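You operate a simulated robot arm through the tools that you are given. There is no shell and no other tool. Be economical: measure what you need, move in short steps, check, and stop when the job is done.

Carry out the task below with a simulated robot arm. There is one attempt and no reset: what you move stays moved.

JOB
Take the brew card and put it on the level card. Fetch the orange block and set it on the yellow sign. Take the sandwich from the grid sheet and leave it on the orange sheet. Put one of the green bottles from the grey table on the teal tile. Any order will do. Set down upright: green bottle.

Only the result counts: the job must be done as asked and must still hold three seconds after the hand-in. Knocking over, shifting, dropping, spilling or breaking anything else fails it. Flat cloth is picked up by pressing the open fingertips on it (5 to 10 N) and closing them slowly along it; thin cloth reads only 2 to 8 mm in the jaws.

ROBOT AND FRAMES
A 6-joint arm with a two-finger gripper on a trunk, on a base that drives. Base frame: it is fixed to the floor where the robot stands at the start and does not move with it; the origin is under the middle of the robot, x ahead of it, y to its left, z up; the surface under the hand at the start is at about z = 800. Readings come in mm, rad, newtons and seconds.
Its first joint turns from -2.897 to 2.897 rad. Places, roughly: brew card [500, 0, 750]; green bottle [-4500, 500, 750]; level card [500, 500, 750]; orange block [-4000, 750, 750]; orange sheet [-6000, 2250, 750]; sandwich [-4500, 750, 750]; teal tile [-5750, 2750, 750]; yellow sign [-5750, 2250, 750]. Payload 1.71 kg.
The tool frame sits at the grasp point between the pads (the TCP): z along the fingers, y along the line on which they close. The tips reach 20 mm beyond it. The gripper opens to 96 mm. The gripper's body begins 113 mm behind the TCP.
Orientation is told as [roll, pitch, yaw] about the base's x, y, z axes, in that order, counted from this pose: with the fingers straight down and closing along the base's y, the tool's x points along the base's -x, its y along +y and its z along -z.

CONTROLS
- The arm moves only by the tool drive_tool. Its argument "plan" is text: rows parted by semicolons, each of 7 numbers parted by spaces: the shift along the base's x, y, z in units of 40 mm (1.0 is 40 mm), then the turn, a rotation vector about the base's x, y, z in units of 8 degrees (1.0 is 8 degrees), then the closure in counts, from 0 (fully open) to 255 (shut). In form: x y z rx ry rz fingers; .... A call has 1 to 10 rows; each row shifts and turns the commanded pose from where the row before left it. A call with a number of a shift or a turn outside -1 to 1 is refused whole. Each row takes 0.2 s and may step no farther than 50 mm and 0.15 rad from the row before; otherwise, or with a gripper value out of range, the whole call is refused. A pose out of reach is approached as far as the arm can. The call stops where the force on the tool passes 40 N (or 10 N more than at its start, if that is more) or the arm is blocked; 0.2 s more then pass. Each finger travels about 45 mm/s and halts on what it meets, pressing with about 33 N; the grip force reading is that of the motor and also rises with nothing between the fingers. The clock runs only during rows and for 0.2 s after the last one: add rows that do not move to give the fingers time. It gives the time, the measured TCP pose, the force on the tool (base axes), the opening and the grip force at its end, in the units of the frame above (readings bear some noise), with the torque about the TCP (base axes, N m) and any sound that the robot's microphone picked up.
- Cameras (640 x 400 px; columns grow to the right, rows downward): "scene" is now at [67.5, 196, 1537.6]; the picture's right is [-0.16, -0.99, 0.00], its down [-0.79, 0.13, -0.60] and it looks along [0.60, -0.10, -0.80] (base axes); focal length 282 px, centre (320, 200). "wrist" rides on the gripper at [66, 14, -145] in the tool frame; the picture's right is [-0.21, 0.98, 0.00], its down [-0.88, -0.18, -0.45] and it looks along [-0.44, -0.09, 0.90] (tool axes); focal length 275 px, centre (320, 200). There is no depth. A picture from a camera that has moved, and an enlarged one, comes with that camera's place and axes in the base frame and with its lens.
- camera(camera): a new picture of that camera. It takes no simulated time.
- slide_trunk(by): slides the trunk up (or, below 0, down) by that many mm; the arm and the scene camera ride with it, the base frame stays. It gives what a move gives, with no picture.
- drive_base(legs): drives the robot by 1 to 6 legs, each [ahead, turn to the left] in mm and rad, along the robot's own axes; the way and the turn of a leg run together, so that a leg with both is an arc; at most 1500 mm and 3.142 rad a leg. The arm and the cameras ride along, it lands a little off, and it stops where it bumps. It gives what a move gives.
- turn_head(pan, tilt): turns the head with the scene camera to pan (to the left, within 2.496 rad either way) and tilt (down, from -0.506 to 1.204), counted from straight ahead of the robot. It gives what a move gives.
- inspect(camera, box): a new picture of the part [left, top, right, bottom] of that camera's present view, enlarged. It takes no simulated time.
- finish_job(): hands the job in; it is judged then, once.

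Work in short steps. Places have to be worked out from the pictures, the camera data and where the tool is seen: move nearer, look again, correct. Check each grasp and each placing, and mend what went wrong. You have 165 turns and 128 pictures in all, those below and enlarged ones among them. Open the gripper and draw the arm clear of the work before you hand the job in, unless the task says otherwise; then end with one line.

The tools are called after "Request:" by a JSON object that holds its "method" and its "body". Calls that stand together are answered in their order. drive_tool: Moves the arm, as the interface text tells. Its arguments: {"type":"object","properties":{"plan":{"type":"string"}},"required":["plan"]} The other tools are called the same way: slide_trunk (by) slides the trunk up or down; drive_base (legs) drives the base; turn_head (pan, tilt) turns the head that bears the scene camera; camera (camera) takes a picture; inspect (camera, box) takes an enlarged picture of a part of a camera's view; finish_job () hands the job in.

At the start:

```text
clock: 0.0
tool_pos: [544.3, 254.0, 1063.7]
ee_rot: [0.0, 0.002, 0.002]
force: [0.5, 0.0, 0.6]
torque: [0.01, -0.02, -0.02]
gripper_width: 95.9
grip_force: 0.0
trunk travel left (down, up): [-150.0, 240.0]
robot x, y, heading: [-0.6, 0.0, 0.006]
head pan, tilt: [-0.164, 0.906]
```

scene: 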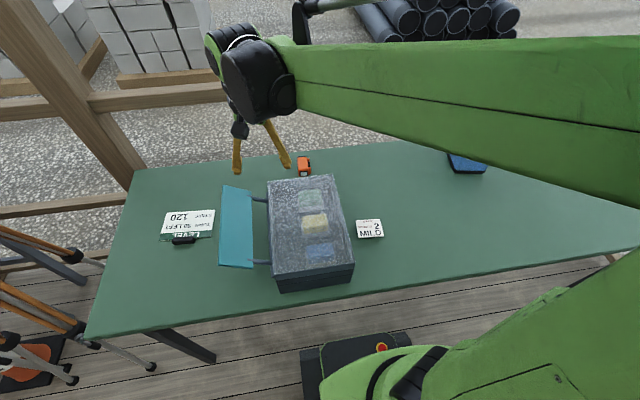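
wrist: 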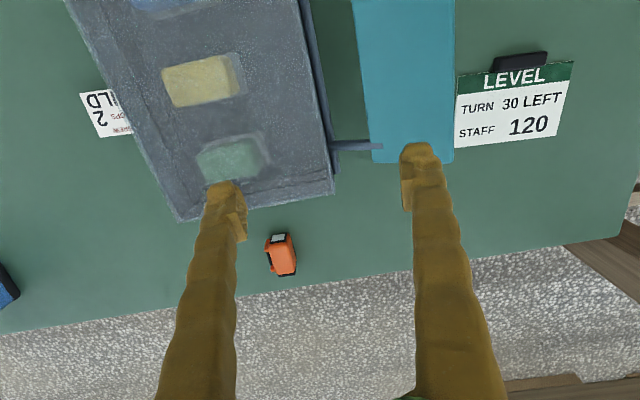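

The table has a box with a blue door, a level card on the left and a small white card near the box. I'll look closer at both.

Request:
{"method": "inspect", "body": {"camera": "scene", "box": [130, 140, 420, 320]}}

Request:
{"method": "inspect", "body": {"camera": "wrist", "box": [0, 0, 640, 400]}}

```text
2.21 times, centred on (275, 230) of scene
camera zoom: at [67.5, 196.0, 1537.6], right [-0.16, -0.99, 0.0], down [-0.79, 0.13, -0.6], along [0.6, -0.1, -0.8], focal length 624 px, centre (419, 134)
```

zoom: 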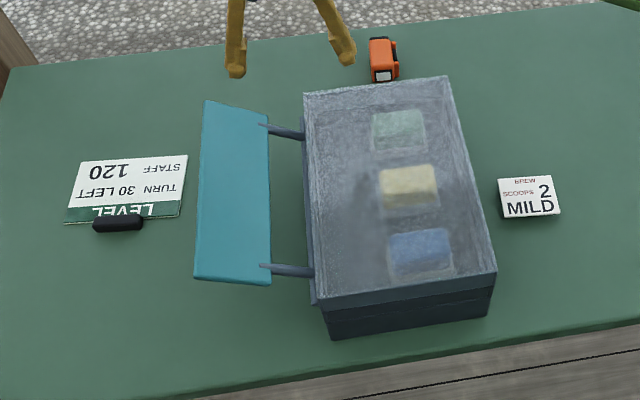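

```text
1.00 times, centred on (320, 200) of wrist (not enlarged: the box is as wide or as high as the picture)
camera zoom: at [478.8, 267.6, 1208.2], right [0.21, 0.98, 0.0], down [0.88, -0.18, 0.44], along [0.43, -0.09, -0.9], focal length 275 px, centre (320, 200)
```

zoom: 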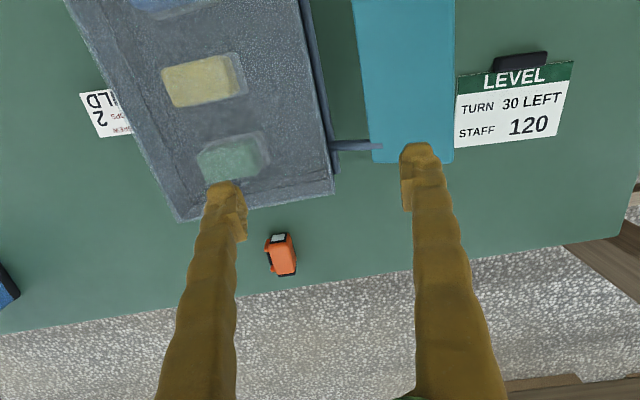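

The brew card seems to be at about (487, -27). I'll move the arm above it for a close view.

Request:
{"method": "drive_tool", "body": {"plan": "-0.2 -1 0 0 0 0 0;-0.2 -1 0 0 0 0 0;-0.2 -1 0 0 0 0 0;-0.2 -1 0 0 0 0 0;-0.2 -1 0 0 0 0 0;-0.2 -1 0 0 0 0 0;-0.2 -1 0 0 0 0 0;0 0 -1 0 0 0 0;0 0 -1 0 0 0 0;0 0 0 0 0 0 0"}}

Request:
{"method": "camera", "body": {"camera": "wrist"}}

Request:
{"method": "camera", "body": {"camera": "scene"}}

```text
clock: 2.2
tool_pos: [470.7, -25.7, 989.9]
ee_rot: [-0.001, -0.014, -0.001]
force: [-0.2, 0.2, 0.4]
torque: [0.02, 0.04, 0.03]
gripper_width: 96.1
grip_force: 0.0
trunk travel left (down, up): [-150.0, 240.0]
robot x, y, heading: [-1.2, 2.0, 0.002]
head pan, tilt: [-0.164, 0.906]
```

```text
123 pictures are left
camera wrist: at [404.8, -13.4, 1133.5], right [0.21, 0.98, 0.0], down [0.87, -0.18, 0.46], along [0.45, -0.09, -0.89], focal length 275 px, centre (320, 200)
```

wrist: 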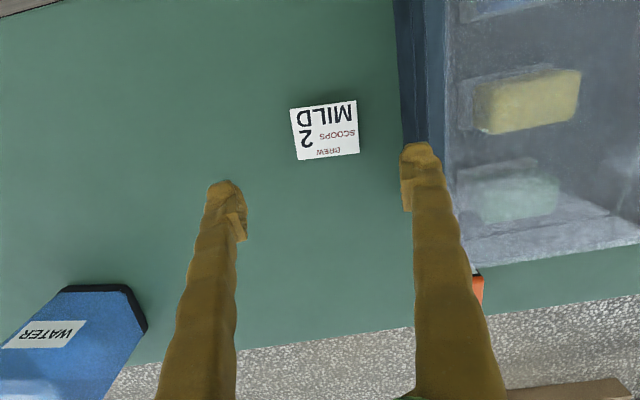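

```text
122 pictures are left
camera scene: at [67.8, 196.0, 1537.6], right [-0.16, -0.99, 0.0], down [-0.79, 0.13, -0.6], along [0.6, -0.1, -0.8], focal length 282 px, centre (320, 200)
```

scene: 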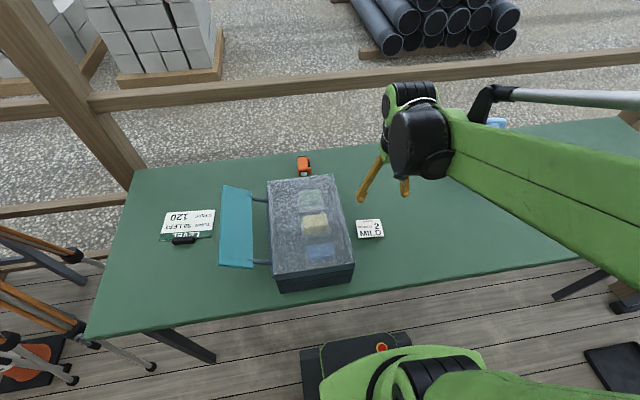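

The card looks slightly raised, so I'll enlarge the view to judge its thickness.

Request:
{"method": "inspect", "body": {"camera": "wrist", "box": [270, 80, 390, 180]}}

Request:
{"method": "inspect", "body": {"camera": "scene", "box": [330, 200, 410, 250]}}

Request:
{"method": "inspect", "body": {"camera": "scene", "box": [140, 190, 240, 260]}}

```text
4.00 times, centred on (330, 130) of wrist
camera zoom: at [404.8, -13.4, 1133.5], right [0.21, 0.98, 0.0], down [0.87, -0.18, 0.46], along [0.45, -0.09, -0.89], focal length 1101 px, centre (280, 480)
```

zoom: 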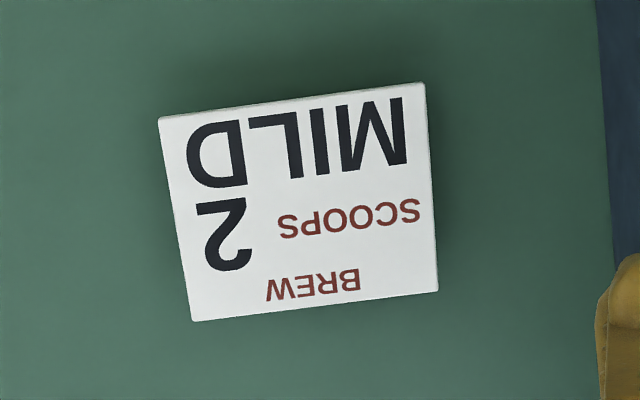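

```text
8.00 times, centred on (370, 225) of scene
camera zoom: at [67.8, 196.0, 1537.6], right [-0.16, -0.99, 0.0], down [-0.79, 0.13, -0.6], along [0.6, -0.1, -0.8], focal length 2260 px, centre (-80, 0)
```

zoom: 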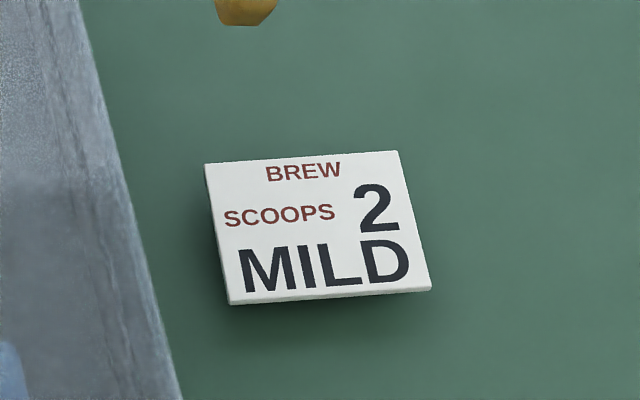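

```text
5.71 times, centred on (190, 225) of scene
camera zoom: at [67.8, 196.0, 1537.6], right [-0.16, -0.99, 0.0], down [-0.79, 0.13, -0.6], along [0.6, -0.1, -0.8], focal length 1614 px, centre (1063, 57)
```

zoom: 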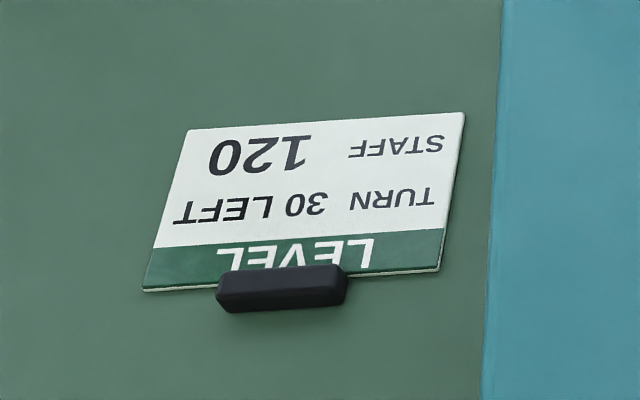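

The card is a thin plate raised to z≈820, about 73 × 59 mm, centred near (479.5, -21.3) and turned about -4.8°. I'll align the yaw and lower to z≈850, then look.

Request:
{"method": "drive_tool", "body": {"plan": "0.22 0.11 -0.5 0 0 -0.6 0;0 0 -1 0 0 0 0;0 0 -1 0 0 0 0;0 0 -1 0 0 0 0;0 0 0 0 0 0 0"}}

Request:
{"method": "camera", "body": {"camera": "wrist"}}

Request:
{"method": "inspect", "body": {"camera": "scene", "box": [330, 180, 430, 250]}}

```text
clock: 3.4
tool_pos: [482.0, -24.2, 851.9]
ee_rot: [-0.001, -0.013, -0.086]
force: [-0.3, 0.7, 0.0]
torque: [0.03, 0.02, 0.01]
gripper_width: 95.7
grip_force: 0.1
trunk travel left (down, up): [-150.0, 240.0]
robot x, y, heading: [2.3, -4.4, -0.0]
head pan, tilt: [-0.164, 0.906]
```

```text
118 pictures are left
camera wrist: at [416.4, -4.7, 994.2], right [0.29, 0.96, 0.0], down [0.85, -0.26, 0.46], along [0.44, -0.13, -0.89], focal length 275 px, centre (320, 200)
```

wrist: 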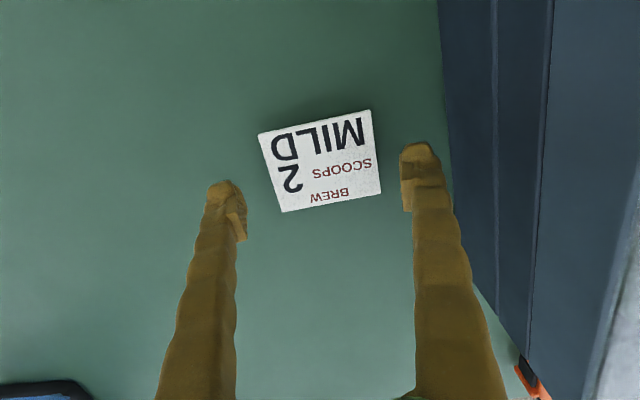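

```text
5.71 times, centred on (380, 215) of scene
camera zoom: at [68.0, 196.0, 1537.6], right [-0.16, -0.99, 0.0], down [-0.79, 0.13, -0.6], along [0.6, -0.1, -0.8], focal length 1614 px, centre (-23, 114)
```

zoom: 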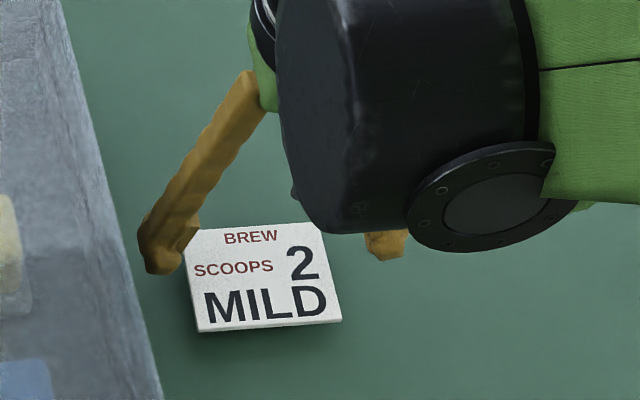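

Card centre is about (477, -21), top at z≈815. I'll shift slightly, lower to z≈825 and close.

Request:
{"method": "drive_tool", "body": {"plan": "-0.1 0.08 0 0 0 0 0;0 0 -0.35 0 0 0 0;0 0 -0.3 0 0 0 0;0 0 0 0 0 0 0"}}

Request:
{"method": "camera", "body": {"camera": "wrist"}}

```text
clock: 4.4
tool_pos: [477.6, -17.0, 827.0]
ee_rot: [0.0, -0.013, -0.084]
force: [0.6, -0.5, 0.3]
torque: [-0.01, 0.01, 0.01]
gripper_width: 95.7
grip_force: 0.1
trunk travel left (down, up): [-150.0, 240.0]
robot x, y, heading: [1.4, -1.1, -0.006]
head pan, tilt: [-0.164, 0.906]
```

```text
116 pictures are left
camera wrist: at [411.4, 1.3, 968.8], right [0.29, 0.96, 0.0], down [0.85, -0.26, 0.46], along [0.44, -0.13, -0.89], focal length 275 px, centre (320, 200)
```

wrist: 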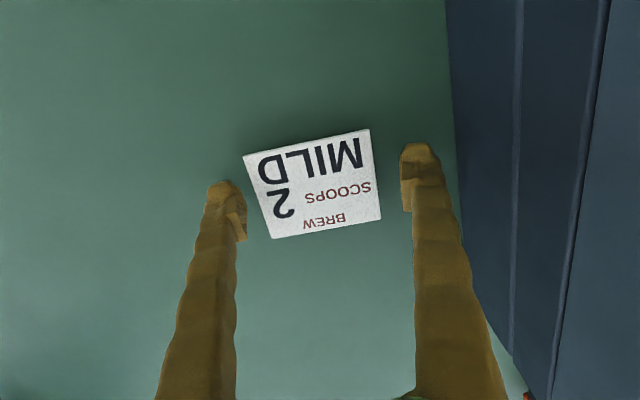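

Fingers straddle the card; a 4 mm shift centres it. Then I'll close.

Request:
{"method": "drive_tool", "body": {"plan": "0 -0.1 0 0 0 0 0;0 0 -0.08 0 0 0 0;0 0 0 0 0 0 30;0 0 0 0 0 0 60;0 0 0 0 0 0 90;0 0 0 0 0 0 120;0 0 0 0 0 0 120"}}

Request:
{"method": "camera", "body": {"camera": "wrist"}}

```text
clock: 6.0
tool_pos: [477.8, -23.1, 823.1]
ee_rot: [0.0, -0.015, -0.083]
force: [-1.0, -0.1, 1.0]
torque: [0.0, 0.01, 0.05]
gripper_width: 73.6
grip_force: 32.6
trunk travel left (down, up): [-150.0, 240.0]
robot x, y, heading: [-0.7, 1.5, -0.002]
head pan, tilt: [-0.164, 0.906]
```

```text
115 pictures are left
camera wrist: at [411.6, -3.2, 965.6], right [0.29, 0.96, 0.0], down [0.85, -0.26, 0.46], along [0.44, -0.13, -0.89], focal length 275 px, centre (320, 200)
```

wrist: 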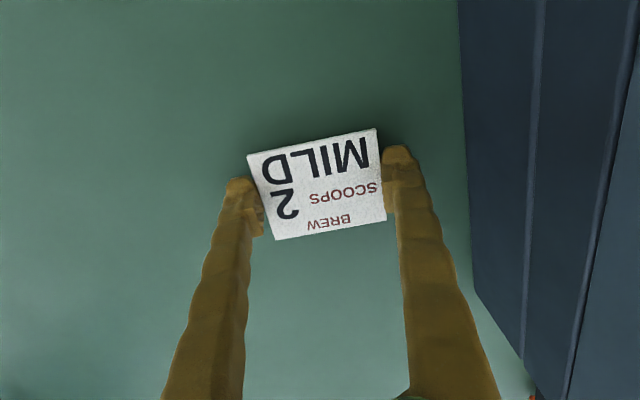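

Gripped at 73.6 mm. I'll lift straight up and check.

Request:
{"method": "drive_tool", "body": {"plan": "0 0 0.3 0 0 0 120;0 0 0.7 0 0 0 120;0 0 1 0 0 0 120;0 0 1 0 0 0 120;0 0 1 0 0 0 120;0 0 1 0 0 0 120;0 0 1 0 0 0 120;0 0 0 0 0 0 120"}}

Request:
{"method": "camera", "body": {"camera": "scene"}}

```text
clock: 7.8
tool_pos: [476.7, -22.2, 1063.7]
ee_rot: [0.0, -0.014, -0.084]
force: [0.3, -0.2, 0.4]
torque: [-0.01, -0.02, 0.05]
gripper_width: 51.1
grip_force: 0.1
trunk travel left (down, up): [-150.0, 240.0]
robot x, y, heading: [4.3, -0.6, -0.001]
head pan, tilt: [-0.164, 0.906]
```

```text
114 pictures are left
camera scene: at [67.1, 196.0, 1537.6], right [-0.16, -0.99, 0.0], down [-0.79, 0.13, -0.6], along [0.6, -0.1, -0.8], focal length 282 px, centre (320, 200)
```

scene: 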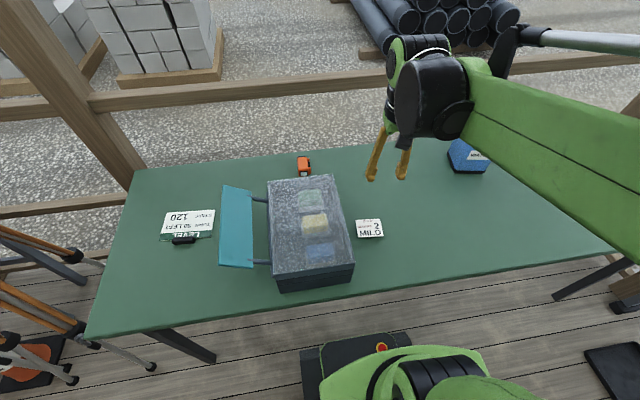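

The grip slipped and the card stayed. I'll check its present state.

Request:
{"method": "inspect", "body": {"camera": "scene", "box": [330, 200, 410, 250]}}

Request:
{"method": "inspect", "body": {"camera": "wrist", "box": [260, 60, 420, 220]}}

```text
8.00 times, centred on (370, 225) of scene
camera zoom: at [67.1, 196.0, 1537.6], right [-0.16, -0.99, 0.0], down [-0.79, 0.13, -0.6], along [0.6, -0.1, -0.8], focal length 2260 px, centre (-80, 0)
```

zoom: 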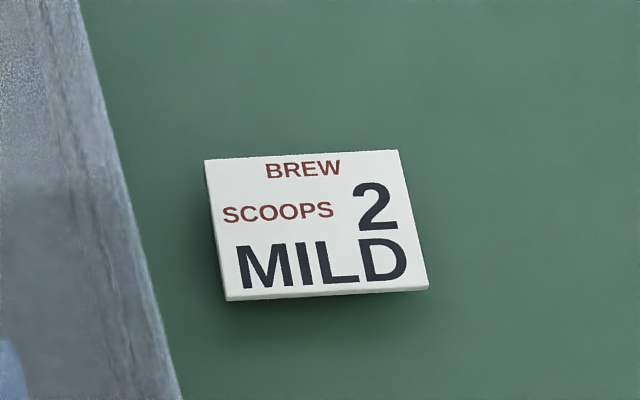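

```text
2.50 times, centred on (340, 140) of wrist
camera zoom: at [410.9, -4.1, 1205.9], right [0.29, 0.96, 0.0], down [0.85, -0.26, 0.46], along [0.44, -0.13, -0.89], focal length 688 px, centre (270, 350)
```

zoom: 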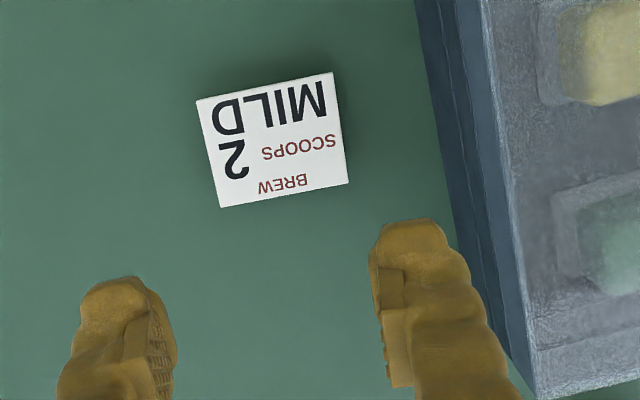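

The card barely moved. I'll take a low, tilted look at its edge to understand its height.

Request:
{"method": "drive_tool", "body": {"plan": "-1 -1 -1 0 -0.9 0.6 0;-1 0 -1 0 -0.9 0 0;-1 0 -1 0 -0.9 0 0;-0.9 0 -1 0 -0.9 0 0;0 0 0 0 -0.9 0 0;0 0 0 0 -0.9 0 0;0 0 0 0 0 0 0"}}

Request:
{"method": "camera", "body": {"camera": "wrist"}}

```text
refused: row 1 steps farther than a row can; nothing moved
```

```text
111 pictures are left
camera wrist: at [410.9, -4.1, 1205.9], right [0.29, 0.96, 0.0], down [0.85, -0.26, 0.46], along [0.44, -0.13, -0.89], focal length 275 px, centre (320, 200)
```

wrist: 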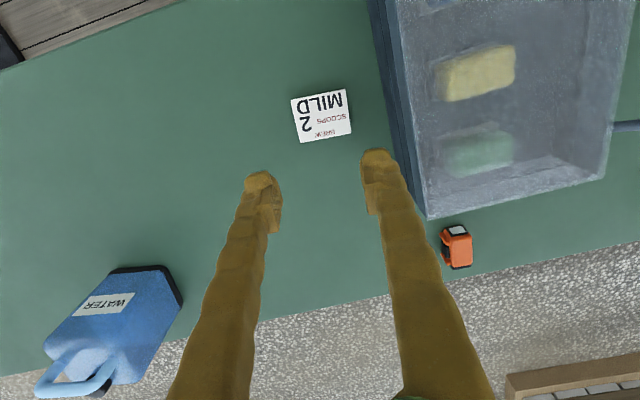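

Row limit exceeded (50 mm combined); I'll use smaller combined steps.

Request:
{"method": "drive_tool", "body": {"plan": "-0.85 -0.7 0 0 -0.9 0 0;-0.8 -0.3 -0.7 0 -0.9 0 0;-0.8 0 -0.7 0 -0.9 0 0;-0.8 0 -0.7 0 -0.9 0 0;-0.6 0 -0.8 0 -0.9 0 0;0 0 -0.9 0 -0.9 0 0;0 0 0 0 0 0 0"}}

Request:
{"method": "camera", "body": {"camera": "wrist"}}

```text
clock: 9.4
tool_pos: [335.1, -62.2, 911.8]
ee_rot: [0.077, -0.756, -0.112]
force: [-0.1, 1.0, 0.1]
torque: [-0.01, 0.04, 0.01]
gripper_width: 95.9
grip_force: 0.0
trunk travel left (down, up): [-150.0, 240.0]
robot x, y, heading: [4.1, -1.6, -0.002]
head pan, tilt: [-0.164, 0.906]
```

```text
110 pictures are left
camera wrist: at [188.8, -43.0, 972.0], right [0.21, 0.96, 0.2], down [0.32, -0.26, 0.91], along [0.93, -0.13, -0.36], focal length 275 px, centre (320, 200)
```

wrist: 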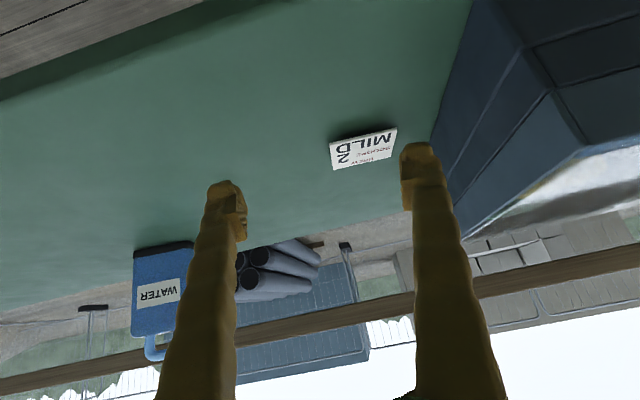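

Request:
{"method": "inspect", "body": {"camera": "wrist", "box": [310, 105, 430, 180]}}

```text
5.33 times, centred on (370, 142) of wrist
camera zoom: at [188.8, -43.0, 972.0], right [0.21, 0.96, 0.2], down [0.32, -0.26, 0.91], along [0.93, -0.13, -0.36], focal length 1468 px, centre (53, 507)
```

zoom: 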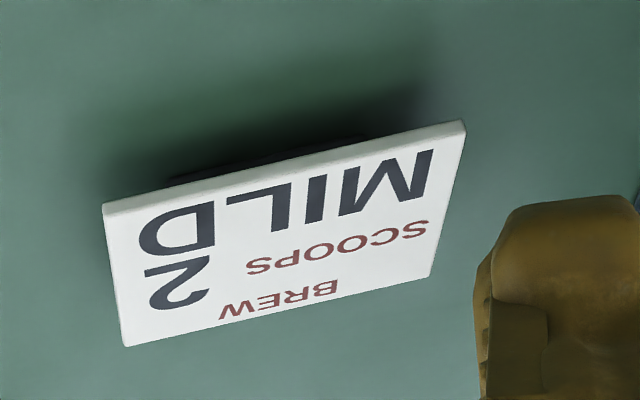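

The card is a ~4 mm plate on a small dark base, its top at z≈814, with the table at ≈800. I'll go back over it, grip as low as possible and fully, and test with a small lift.

Request:
{"method": "drive_tool", "body": {"plan": "0.6 0.5 0.5 0 0.9 0 0;0.8 0.5 0 0 0.9 0 0;0.8 0 0 0 0.9 0 0;0.8 0 0 0 0.9 0 0;0.63 0 0 0 0.9 0 0;0 0 0 0 0.9 0 0;0 0 -1 0 0 0 0;0 0 0 0 0 0 0"}}

Request:
{"method": "camera", "body": {"camera": "wrist"}}

```text
clock: 11.2
tool_pos: [468.2, -22.6, 889.9]
ee_rot: [-0.001, -0.012, -0.084]
force: [0.4, -0.7, -0.1]
torque: [-0.03, -0.01, 0.02]
gripper_width: 96.0
grip_force: 0.0
trunk travel left (down, up): [-150.0, 240.0]
robot x, y, heading: [-0.2, -2.4, -0.001]
head pan, tilt: [-0.164, 0.906]
```

```text
108 pictures are left
camera wrist: at [402.2, -3.7, 1032.5], right [0.29, 0.96, 0.0], down [0.85, -0.26, 0.46], along [0.44, -0.13, -0.89], focal length 275 px, centre (320, 200)
```

wrist: 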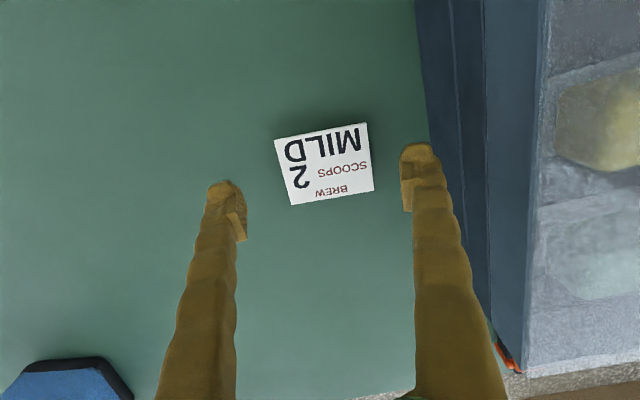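

Card centre is about (479, -22.5). Moving over it and lowering to z≈821.

Request:
{"method": "drive_tool", "body": {"plan": "0.27 0 0 0 0 0 0;0 0 -0.8 0 0 0 0;0 0 -0.65 0 0 0 0;0 0 -0.28 0 0 0 0;0 0 0 0 0 0 0"}}

Request:
{"method": "camera", "body": {"camera": "wrist"}}

```text
clock: 12.4
tool_pos: [478.4, -21.9, 822.0]
ee_rot: [0.001, -0.015, -0.084]
force: [0.0, -0.3, -0.2]
torque: [0.0, 0.02, 0.0]
gripper_width: 95.8
grip_force: 0.1
trunk travel left (down, up): [-150.0, 240.0]
robot x, y, heading: [2.0, 0.7, -0.001]
head pan, tilt: [-0.164, 0.906]
```

```text
107 pictures are left
camera wrist: at [412.4, -3.0, 963.9], right [0.29, 0.96, 0.0], down [0.85, -0.26, 0.46], along [0.44, -0.13, -0.89], focal length 275 px, centre (320, 200)
```

wrist: 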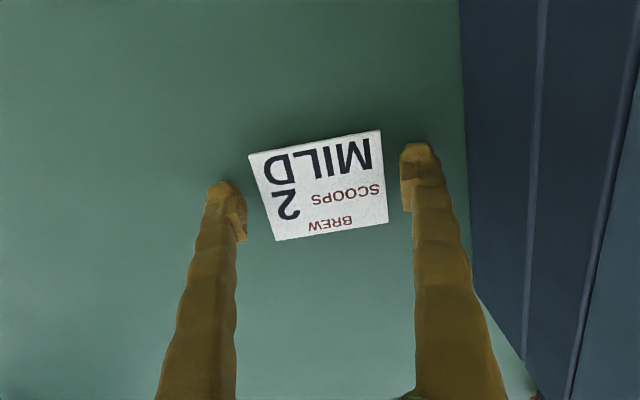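

Not yet touching the table; I'll creep down a few mm until contact shows.

Request:
{"method": "drive_tool", "body": {"plan": "0 0 -0.06 0 0 0 0;0 0 -0.05 0 0 0 0;0 0 0 0 0 0 0"}}

```text
clock: 13.2
tool_pos: [478.2, -21.8, 816.7]
ee_rot: [0.0, -0.015, -0.085]
force: [0.3, 0.5, 0.1]
torque: [-0.02, 0.0, -0.01]
gripper_width: 96.2
grip_force: 0.3
trunk travel left (down, up): [-150.0, 240.0]
robot x, y, heading: [0.4, -2.7, -0.005]
head pan, tilt: [-0.164, 0.906]
```

Still no contact with the tips at ~797, so the table is lower than 800. Continuing down in small steps.

Request:
{"method": "drive_tool", "body": {"plan": "0 0 -0.08 0 0 0 0;0 0 -0.08 0 0 0 0;0 0 0 0 0 0 0"}}

```text
clock: 13.7
tool_pos: [464.3, -22.2, 821.6]
ee_rot: [0.002, -0.033, -0.085]
force: [0.3, 0.0, 0.5]
torque: [0.02, -0.09, -0.02]
gripper_width: 96.0
grip_force: 0.2
trunk travel left (down, up): [-150.0, 240.0]
robot x, y, heading: [-0.7, -0.5, -0.004]
head pan, tilt: [-0.164, 0.906]
stopped in row 2: the force on the tool passed its limit at 55 N (the readings are from after the stop); the commanded pose is now the measured one
```

Contact around z≈813, and the arm sprang back. I'll look to see whether the card was touched.

Request:
{"method": "camera", "body": {"camera": "wrist"}}

Request:
{"method": "inspect", "body": {"camera": "scene", "box": [320, 170, 440, 250]}}

```text
106 pictures are left
camera wrist: at [394.9, -2.6, 962.8], right [0.29, 0.96, 0.01], down [0.84, -0.26, 0.47], along [0.46, -0.13, -0.88], focal length 275 px, centre (320, 200)
```

wrist: 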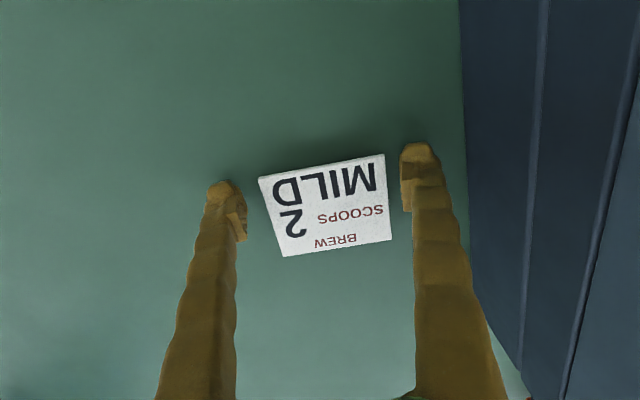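

```text
5.00 times, centred on (380, 210) of scene
camera zoom: at [61.2, 196.2, 1537.7], right [-0.16, -0.99, 0.0], down [-0.78, 0.13, -0.61], along [0.6, -0.1, -0.79], focal length 1413 px, centre (20, 150)
```

zoom: 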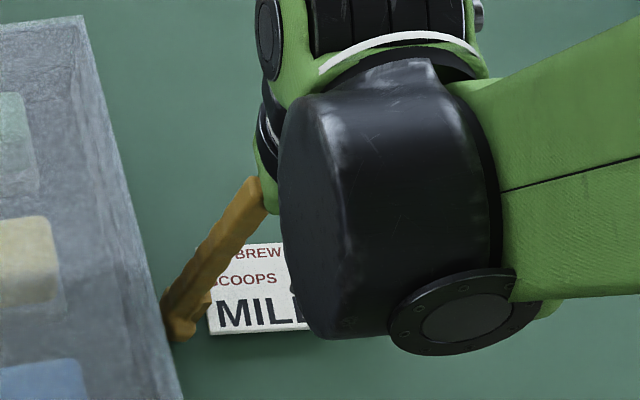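

I'll let things settle and re-read the pose.

Request:
{"method": "drive_tool", "body": {"plan": "0 0 0.1 0 0 0 0;0 0 0 0 0 0 0;0 0 0 0 0 0 0"}}

Request:
{"method": "camera", "body": {"camera": "wrist"}}

```text
clock: 14.5
tool_pos: [468.0, -21.0, 823.2]
ee_rot: [0.001, -0.031, -0.083]
force: [-0.4, 0.4, 0.3]
torque: [0.0, -0.01, 0.01]
gripper_width: 96.1
grip_force: 0.0
trunk travel left (down, up): [-150.0, 240.0]
robot x, y, heading: [0.5, 1.4, 0.003]
head pan, tilt: [-0.164, 0.906]
```

```text
104 pictures are left
camera wrist: at [399.6, -2.5, 965.2], right [0.29, 0.96, 0.01], down [0.84, -0.26, 0.47], along [0.45, -0.13, -0.88], focal length 275 px, centre (320, 200)
```

wrist: 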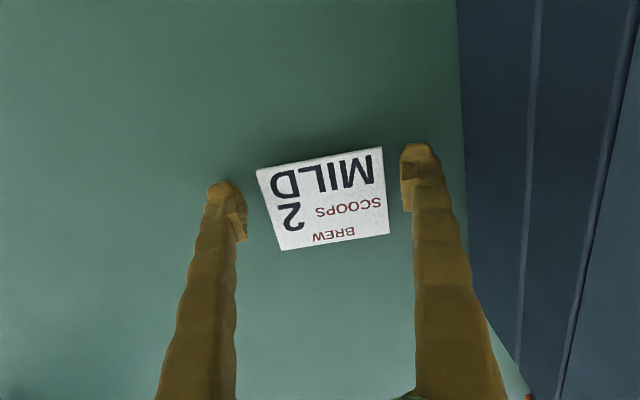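

Table sits at about z=794. I'll recentre by +10 mm in x, set z≈817, close fully and test with a slow lift.

Request:
{"method": "drive_tool", "body": {"plan": "0.27 0.03 0 0 0.12 0 0;0 0 -0.14 0 0 0 0;0 0 0 0 0 0 0;0 0 0 0 0 0 60;0 0 0 0 0 0 120;0 0 0 0 0 0 200;0 0 0 0 0 0 255;0 0 0 0 0 0 255"}}

Request:
{"method": "camera", "body": {"camera": "wrist"}}

```text
clock: 16.3
tool_pos: [479.3, -21.2, 817.8]
ee_rot: [0.0, -0.014, -0.084]
force: [-0.1, -0.1, 0.7]
torque: [-0.02, 0.01, 0.02]
gripper_width: 73.5
grip_force: 33.1
trunk travel left (down, up): [-150.0, 240.0]
robot x, y, heading: [-2.5, -1.7, 0.002]
head pan, tilt: [-0.164, 0.906]
```

```text
103 pictures are left
camera wrist: at [412.8, -1.7, 960.7], right [0.29, 0.96, 0.0], down [0.85, -0.26, 0.46], along [0.44, -0.13, -0.89], focal length 275 px, centre (320, 200)
```

wrist: 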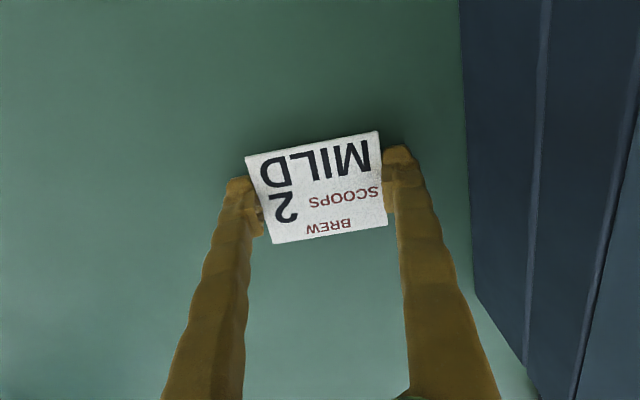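

Gripped at 73.5 mm with the card nearer the pads; slow test lift.

Request:
{"method": "drive_tool", "body": {"plan": "0 0 0.05 0 0 0 255;0 0 0.1 0 0 0 255;0 0 0.2 0 0 0 255;0 0 0.3 0 0 0 255;0 0 0.35 0 0 0 255;0 0 0 0 0 0 255"}}

```text
clock: 17.7
tool_pos: [479.7, -20.3, 857.6]
ee_rot: [0.0, -0.012, -0.084]
force: [-0.2, 0.3, -0.7]
torque: [-0.01, -0.05, -0.02]
gripper_width: 73.1
grip_force: 33.2
trunk travel left (down, up): [-150.0, 240.0]
robot x, y, heading: [-1.7, 0.6, -0.002]
head pan, tilt: [-0.164, 0.906]
```

Card holds. Lifting and carrying toward the level card, high over the box.

Request:
{"method": "drive_tool", "body": {"plan": "0 0 0.5 0 0 0 255;0 0 0.9 0 0 0 255;0 0 1 0 0 0 255;0 0 1 0 0 0 255;0 0 1 0 0 0 255;0 0 0.6 0 0 0 255;0 0.5 0 0 0 0 255;0.1 0.9 0 0 0 0 255;0.2 0.9 0 0 0 0 255;0.2 0.9 0 0 0 0 255"}}

Request:
{"method": "drive_tool", "body": {"plan": "0.2 0.9 0 0 0 0 255;0.2 0.9 0 0 0 0 255;0.2 0.9 0 0 0 0 255;0.2 0.9 0 0 0 0 255;0.2 0.9 0 0 0 0 255;0.2 0.9 0 0 0 0 255;0.2 0.9 0 0 0 0 255;0.2 0.9 0 0 0 0 255;0.2 0.9 0 0 0 0 255;0.1 0.7 0 0 0 0 255"}}

Request:
{"method": "camera", "body": {"camera": "wrist"}}

Request:
{"method": "camera", "body": {"camera": "scene"}}

```text
clock: 19.9
tool_pos: [499.4, 108.5, 1056.4]
ee_rot: [0.002, -0.012, -0.085]
force: [0.1, 0.1, -0.4]
torque: [0.01, -0.03, -0.02]
gripper_width: 73.0
grip_force: 33.0
trunk travel left (down, up): [-150.0, 240.0]
robot x, y, heading: [-1.6, 2.1, -0.002]
head pan, tilt: [-0.164, 0.906]
```

```text
clock: 22.1
tool_pos: [577.0, 459.5, 1057.3]
ee_rot: [0.0, -0.012, -0.083]
force: [0.6, -0.6, 0.5]
torque: [0.03, 0.01, -0.02]
gripper_width: 73.1
grip_force: 33.4
trunk travel left (down, up): [-150.0, 240.0]
robot x, y, heading: [0.7, 1.1, 0.002]
head pan, tilt: [-0.164, 0.906]
```

```text
102 pictures are left
camera wrist: at [511.5, 477.7, 1200.5], right [0.29, 0.96, 0.0], down [0.85, -0.26, 0.46], along [0.44, -0.13, -0.89], focal length 275 px, centre (320, 200)
```

wrist: 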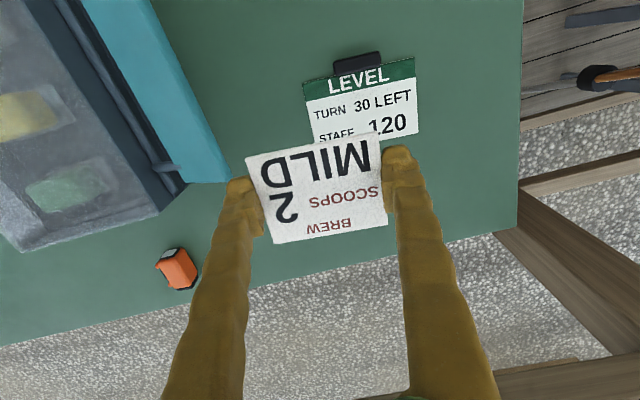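

```text
101 pictures are left
camera scene: at [67.7, 195.8, 1537.6], right [-0.16, -0.99, 0.0], down [-0.79, 0.13, -0.6], along [0.6, -0.1, -0.8], focal length 282 px, centre (320, 200)
```

scene: 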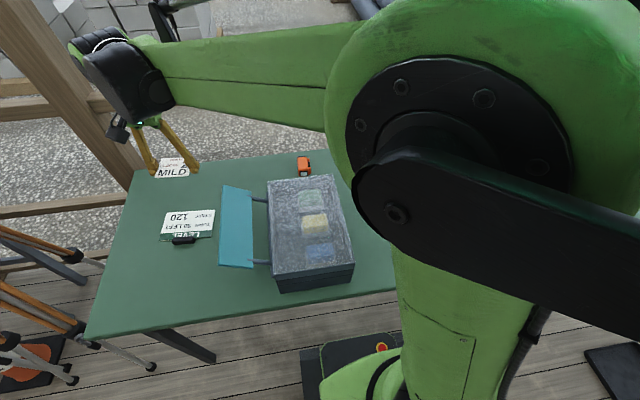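

Level card is about 150 × 105 mm centred near (592, 519), with its clip on the near edge. I'll move over (602, 519) and descend partway.

Request:
{"method": "drive_tool", "body": {"plan": "0.3 0.7 0 0 0 0 255;0.33 0.79 0 0 0 0 255;0 0 -0.8 0 0 0 255;0 0 -1 0 0 0 255;0 0 -1 0 0 0 255;0 0 -1 0 0 0 255;0 0 -0.9 0 0 0 255;0 0 0 0 0 0 255"}}

Request:
{"method": "camera", "body": {"camera": "wrist"}}

Request:
{"method": "inspect", "body": {"camera": "scene", "box": [130, 150, 250, 250]}}

```text
clock: 23.9
tool_pos: [602.1, 518.6, 870.0]
ee_rot: [-0.001, -0.01, -0.085]
force: [-0.2, 0.4, -1.2]
torque: [0.02, 0.02, 0.04]
gripper_width: 73.2
grip_force: 32.9
trunk travel left (down, up): [-150.0, 240.0]
robot x, y, heading: [-2.8, 1.9, -0.002]
head pan, tilt: [-0.164, 0.906]
```

```text
100 pictures are left
camera wrist: at [536.2, 537.7, 1012.6], right [0.29, 0.96, 0.0], down [0.85, -0.26, 0.46], along [0.44, -0.13, -0.89], focal length 275 px, centre (320, 200)
```

wrist: 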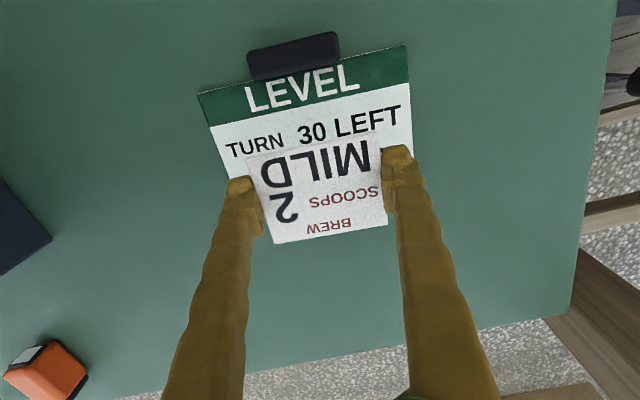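

```text
4.00 times, centred on (190, 200) of scene
camera zoom: at [67.9, 196.4, 1537.5], right [-0.16, -0.99, 0.0], down [-0.79, 0.13, -0.6], along [0.6, -0.1, -0.8], focal length 1130 px, centre (840, 200)
```

zoom: 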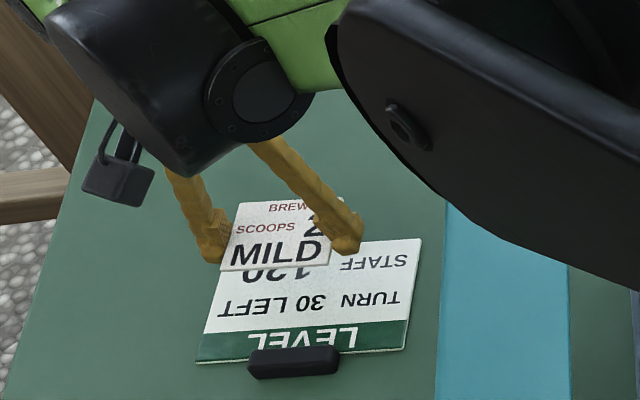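

Alignment looks good. I'll lower toward contact in small steps.

Request:
{"method": "drive_tool", "body": {"plan": "-0.05 0.05 -0.5 0 0 0 255;0 0 -0.4 0 0 0 255;0 0 -0.1 0 0 0 255;0 0 -0.1 0 0 0 255;0 0 0 0 0 0 255"}}

Request:
{"method": "inspect", "body": {"camera": "scene", "box": [160, 180, 240, 250]}}

```text
clock: 25.1
tool_pos: [598.8, 520.8, 826.3]
ee_rot: [0.0, -0.012, -0.084]
force: [-0.9, 0.5, -1.3]
torque: [0.01, 0.01, -0.02]
gripper_width: 72.9
grip_force: 32.6
trunk travel left (down, up): [-150.0, 240.0]
robot x, y, heading: [-1.2, 1.9, -0.001]
head pan, tilt: [-0.164, 0.906]
```

```text
5.71 times, centred on (200, 215) of scene
camera zoom: at [67.7, 196.2, 1537.6], right [-0.16, -0.99, 0.0], down [-0.79, 0.13, -0.6], along [0.6, -0.1, -0.8], focal length 1614 px, centre (1006, 114)
```

zoom: 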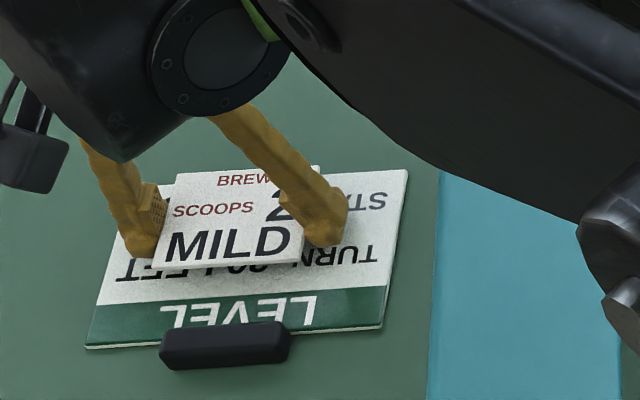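

No contact yet; continuing down 2 mm at a time.

Request:
{"method": "drive_tool", "body": {"plan": "0 0 -0.05 0 0 0 255;0 0 -0.05 0 0 0 255;0 0 0 0 0 0 255"}}

Request:
{"method": "drive_tool", "body": {"plan": "0 0 -0.05 0 0 0 255;0 0 0 0 0 0 255"}}

```text
clock: 25.9
tool_pos: [598.5, 520.6, 824.0]
ee_rot: [0.001, -0.015, -0.084]
force: [6.5, 4.3, 30.0]
torque: [-0.04, -0.09, 0.02]
gripper_width: 72.9
grip_force: 32.6
trunk travel left (down, up): [-150.0, 240.0]
robot x, y, heading: [-0.7, -1.6, -0.001]
head pan, tilt: [-0.164, 0.906]
```

```text
clock: 26.3
tool_pos: [584.5, 521.0, 831.4]
ee_rot: [0.001, -0.029, -0.082]
force: [-0.8, 0.3, 0.1]
torque: [0.02, -0.09, 0.01]
gripper_width: 73.1
grip_force: 33.1
trunk travel left (down, up): [-150.0, 240.0]
robot x, y, heading: [2.2, 2.0, 0.003]
head pan, tilt: [-0.164, 0.906]
stopped in row 1: the force on the tool passed its limit at 42 N (the readings are from after the stop); the commanded pose is now the measured one
```

Contact was at z≈824.5, then the arm sprang back. I'll check that the level card has not shifted.

Request:
{"method": "drive_tool", "body": {"plan": "0 0 0 0 0.12 0 255;0 0 0 0 0 0 255"}}

Request:
{"method": "inspect", "body": {"camera": "scene", "box": [160, 180, 240, 250]}}

Request:
{"method": "camera", "body": {"camera": "wrist"}}

```text
clock: 26.9
tool_pos: [586.6, 519.9, 829.9]
ee_rot: [-0.001, -0.01, -0.082]
force: [-0.6, -0.1, 0.0]
torque: [0.02, 0.02, 0.01]
gripper_width: 72.9
grip_force: 33.2
trunk travel left (down, up): [-150.0, 240.0]
robot x, y, heading: [-1.6, 1.4, -0.0]
head pan, tilt: [-0.164, 0.906]
```

```text
5.71 times, centred on (200, 215) of scene
camera zoom: at [67.8, 196.3, 1537.5], right [-0.16, -0.99, 0.0], down [-0.79, 0.13, -0.6], along [0.6, -0.1, -0.8], focal length 1614 px, centre (1006, 114)
```

zoom: 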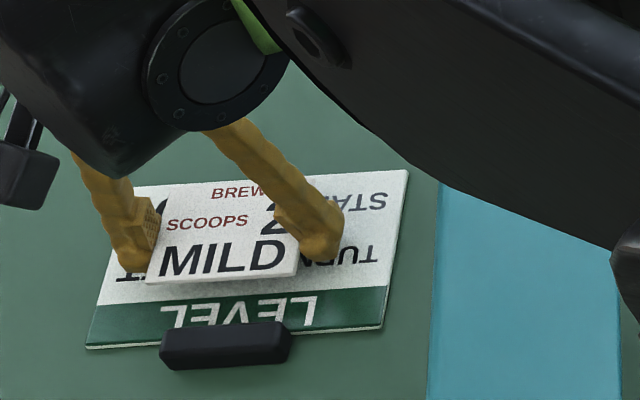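

```text
96 pictures are left
camera wrist: at [520.9, 539.5, 973.3], right [0.29, 0.96, 0.0], down [0.85, -0.26, 0.45], along [0.43, -0.13, -0.89], focal length 275 px, centre (320, 200)
```

wrist: 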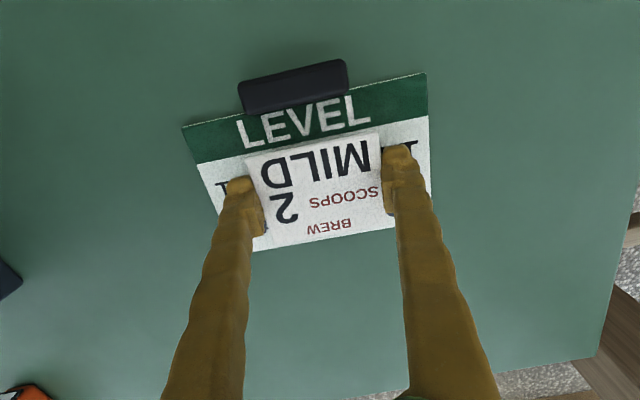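

Level card unmoved. I'll shift +8 mm in x, lower to just above contact (≈825), and release gently.

Request:
{"method": "drive_tool", "body": {"plan": "0.2 0 0 0 0 0 255;0 0 -0.09 0 0 0 255;0 0 0 0 0 0 255"}}

```text
clock: 27.7
tool_pos: [594.0, 521.0, 827.3]
ee_rot: [0.0, -0.011, -0.083]
force: [-0.5, 0.2, -0.6]
torque: [0.02, 0.0, 0.0]
gripper_width: 72.6
grip_force: 33.0
trunk travel left (down, up): [-150.0, 240.0]
robot x, y, heading: [4.7, -6.7, -0.005]
head pan, tilt: [-0.164, 0.906]
```

Request:
{"method": "drive_tool", "body": {"plan": "0 0 -0.06 0 0 0 255;0 0 0 0 0 0 255;0 0 0 0 0 0 60;0 0 0 0 0 0 40;0 0 0 0 0 0 0;0 0 0 0 0 0 0;0 0 0 0 0 0 0;0 0 0.2 0 0 0 0;0 0 0.8 0 0 0 0;0 0 1 0 0 0 0"}}

Request:
{"method": "drive_tool", "body": {"plan": "0 0 1 0 0 0 0;0 0 1 0 0 0 0;0 0 1 0 0 0 0;0 0 1 0 0 0 0;0 0 0 0 0 0 0"}}

Request:
{"method": "camera", "body": {"camera": "wrist"}}

Request:
{"method": "inspect", "body": {"camera": "scene", "box": [160, 180, 240, 250]}}

```text
clock: 29.9
tool_pos: [594.9, 518.9, 905.2]
ee_rot: [0.0, -0.011, -0.083]
force: [-0.5, 0.2, -0.8]
torque: [-0.03, 0.04, 0.0]
gripper_width: 96.0
grip_force: 0.0
trunk travel left (down, up): [-150.0, 240.0]
robot x, y, heading: [-0.0, 2.7, -0.004]
head pan, tilt: [-0.164, 0.906]
```

```text
clock: 31.1
tool_pos: [594.6, 520.7, 1064.9]
ee_rot: [0.0, -0.011, -0.083]
force: [-0.2, -0.1, -0.6]
torque: [0.01, -0.01, -0.03]
gripper_width: 95.9
grip_force: 0.1
trunk travel left (down, up): [-150.0, 240.0]
robot x, y, heading: [-0.8, -0.4, 0.006]
head pan, tilt: [-0.164, 0.906]
```

```text
95 pictures are left
camera wrist: at [528.1, 538.8, 1207.2], right [0.29, 0.96, 0.0], down [0.85, -0.26, 0.45], along [0.44, -0.13, -0.89], focal length 275 px, centre (320, 200)
```

wrist: 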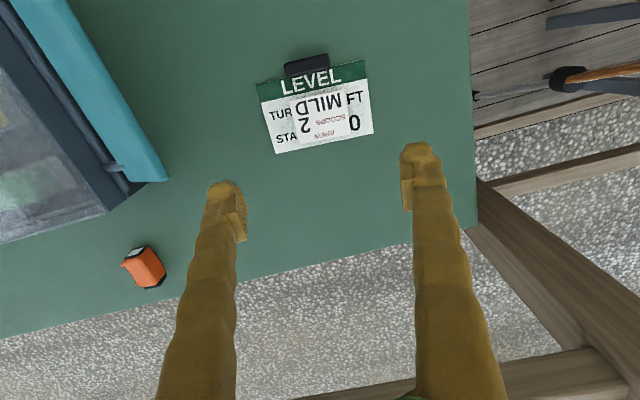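

```text
5.71 times, centred on (200, 215) of scene
camera zoom: at [67.3, 195.9, 1537.6], right [-0.16, -0.99, 0.0], down [-0.79, 0.13, -0.6], along [0.6, -0.1, -0.8], focal length 1614 px, centre (1006, 114)
```

zoom: 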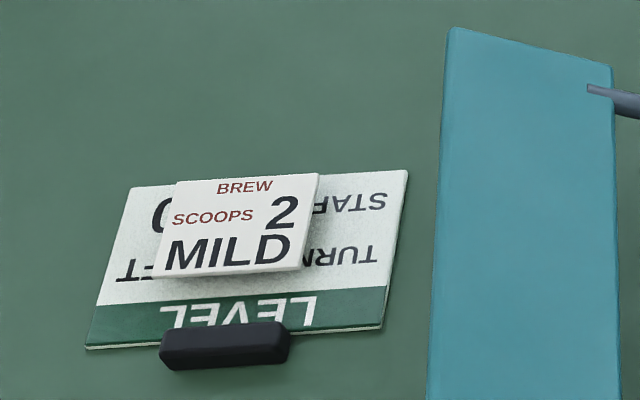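

The brew card rests on the level card. Now I'll tuck the arm in and look behind the robot.

Request:
{"method": "drive_tool", "body": {"plan": "-0.5 -0.9 0.5 0 0 0.6 0;-0.5 -0.9 0.5 0 0 0 0;-0.5 -0.9 0.5 0 0 0 0;-0.5 -0.9 0.5 0 0 0 0;-0.5 -0.9 0.5 0 0 0 0;-0.5 -0.9 0.5 0 0 0 0;-0.5 -0.9 0.5 0 0 0 0;-0.5 -0.9 0.5 0 0 0 0;-0.5 -0.9 0 0 0 0 0;-0.5 -0.9 0 0 0 0 0"}}

Request:
{"method": "turn_head", "body": {"pan": 2.4, "tilt": 0.35}}

Request:
{"method": "camera", "body": {"camera": "scene"}}

Request:
{"method": "turn_head", "body": {"pan": -2.4, "tilt": 0.35}}

Request:
{"method": "camera", "body": {"camera": "scene"}}

```text
clock: 33.3
tool_pos: [393.0, 160.0, 1228.0]
ee_rot: [-0.001, -0.014, -0.003]
force: [0.3, 0.6, 0.0]
torque: [-0.04, -0.06, 0.0]
gripper_width: 96.0
grip_force: 0.0
trunk travel left (down, up): [-150.0, 240.0]
robot x, y, heading: [2.5, -1.0, -0.002]
head pan, tilt: [-0.164, 0.906]
```

```text
clock: 35.6
tool_pos: [394.6, 160.1, 1227.1]
ee_rot: [0.002, -0.01, -0.001]
force: [-0.5, 0.9, -0.5]
torque: [0.01, 0.01, 0.02]
gripper_width: 96.2
grip_force: 0.0
trunk travel left (down, up): [-150.0, 240.0]
robot x, y, heading: [-3.1, -0.0, 0.003]
head pan, tilt: [2.4, 0.351]
```

```text
93 pictures are left
camera scene: at [-74.7, 271.3, 1587.8], right [0.68, 0.74, -0.01], down [0.24, -0.23, -0.94], along [-0.7, 0.63, -0.33], focal length 282 px, centre (320, 200)
```

scene: 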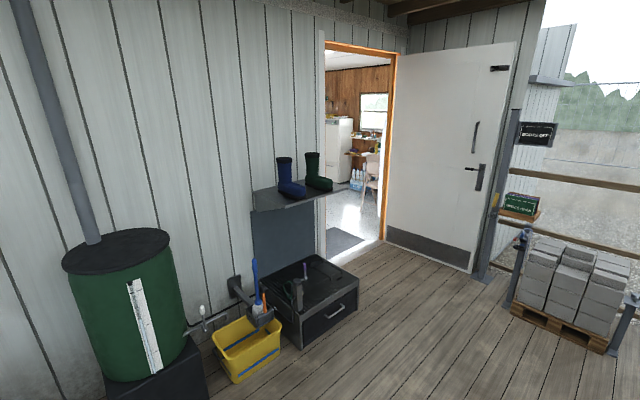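

```text
clock: 39.4
tool_pos: [394.4, 160.0, 1227.4]
ee_rot: [0.002, -0.011, 0.0]
force: [0.7, -0.3, 0.4]
torque: [0.01, 0.02, -0.02]
gripper_width: 96.0
grip_force: 0.2
trunk travel left (down, up): [-150.0, 240.0]
robot x, y, heading: [-0.6, -2.7, 0.002]
head pan, tilt: [-2.4, 0.351]
```

```text
92 pictures are left
camera scene: at [-74.7, 145.4, 1587.8], right [-0.68, 0.74, 0.01], down [0.24, 0.23, -0.94], along [-0.7, -0.63, -0.33], focal length 282 px, centre (320, 200)
```

scene: 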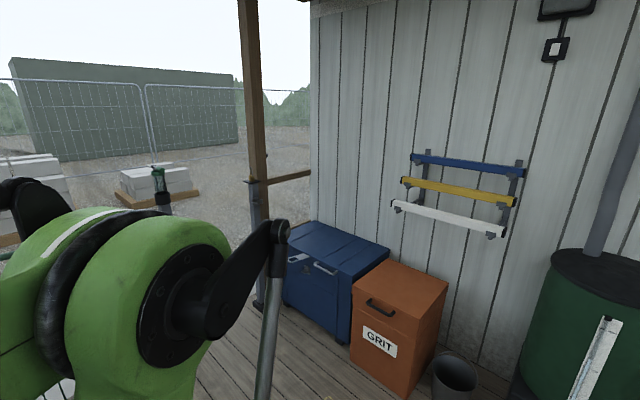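

Behind is a porch; a doorway lies at about x≈-1900, y≈2100–2890. First I'll check the robot's own footprint and arm with the head, and look closer at the doorway.

Request:
{"method": "turn_head", "body": {"pan": -0.9, "tilt": 0.9}}

Request:
{"method": "camera", "body": {"camera": "scene"}}

Request:
{"method": "turn_head", "body": {"pan": 2.3, "tilt": 0.35}}

Request:
{"method": "inspect", "body": {"camera": "scene", "box": [250, 60, 490, 310]}}

```text
clock: 41.0
tool_pos: [395.7, 161.4, 1228.3]
ee_rot: [0.002, -0.009, 0.0]
force: [0.0, 0.3, -0.3]
torque: [-0.01, -0.03, 0.0]
gripper_width: 96.0
grip_force: 0.1
trunk travel left (down, up): [-150.0, 240.0]
robot x, y, heading: [3.3, 2.7, -0.002]
head pan, tilt: [-0.901, 0.901]
```

```text
91 pictures are left
camera scene: at [40.1, 149.1, 1538.5], right [-0.78, -0.62, 0.01], down [-0.5, 0.61, -0.61], along [0.37, -0.49, -0.79], focal length 282 px, centre (320, 200)
```

scene: 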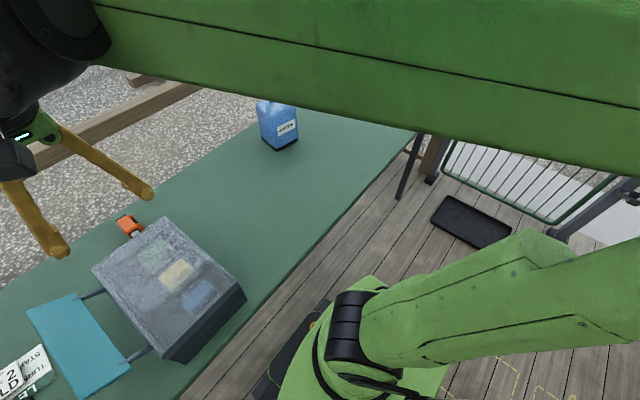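

```text
clock: 43.8
tool_pos: [395.1, 160.6, 1227.4]
ee_rot: [0.003, -0.011, 0.0]
force: [0.5, -0.1, -0.4]
torque: [0.03, 0.0, 0.0]
gripper_width: 96.1
grip_force: 0.1
trunk travel left (down, up): [-150.0, 240.0]
robot x, y, heading: [-1.2, 0.0, -0.0]
head pan, tilt: [2.3, 0.351]
```

```text
1.60 times, centred on (370, 185) of scene
camera zoom: at [-68.1, 277.8, 1587.7], right [0.75, 0.67, -0.01], down [0.21, -0.26, -0.94], along [-0.63, 0.7, -0.33], focal length 452 px, centre (240, 224)
```

zoom: 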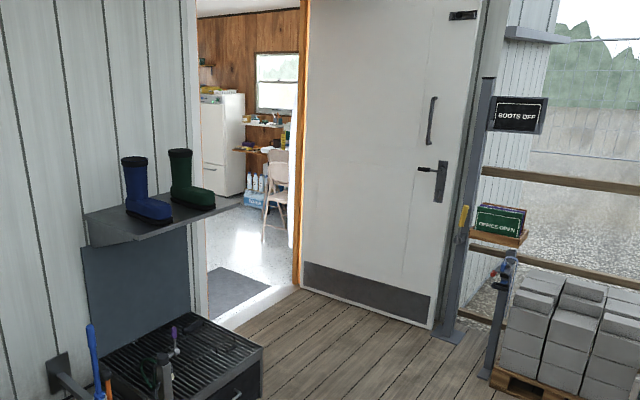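

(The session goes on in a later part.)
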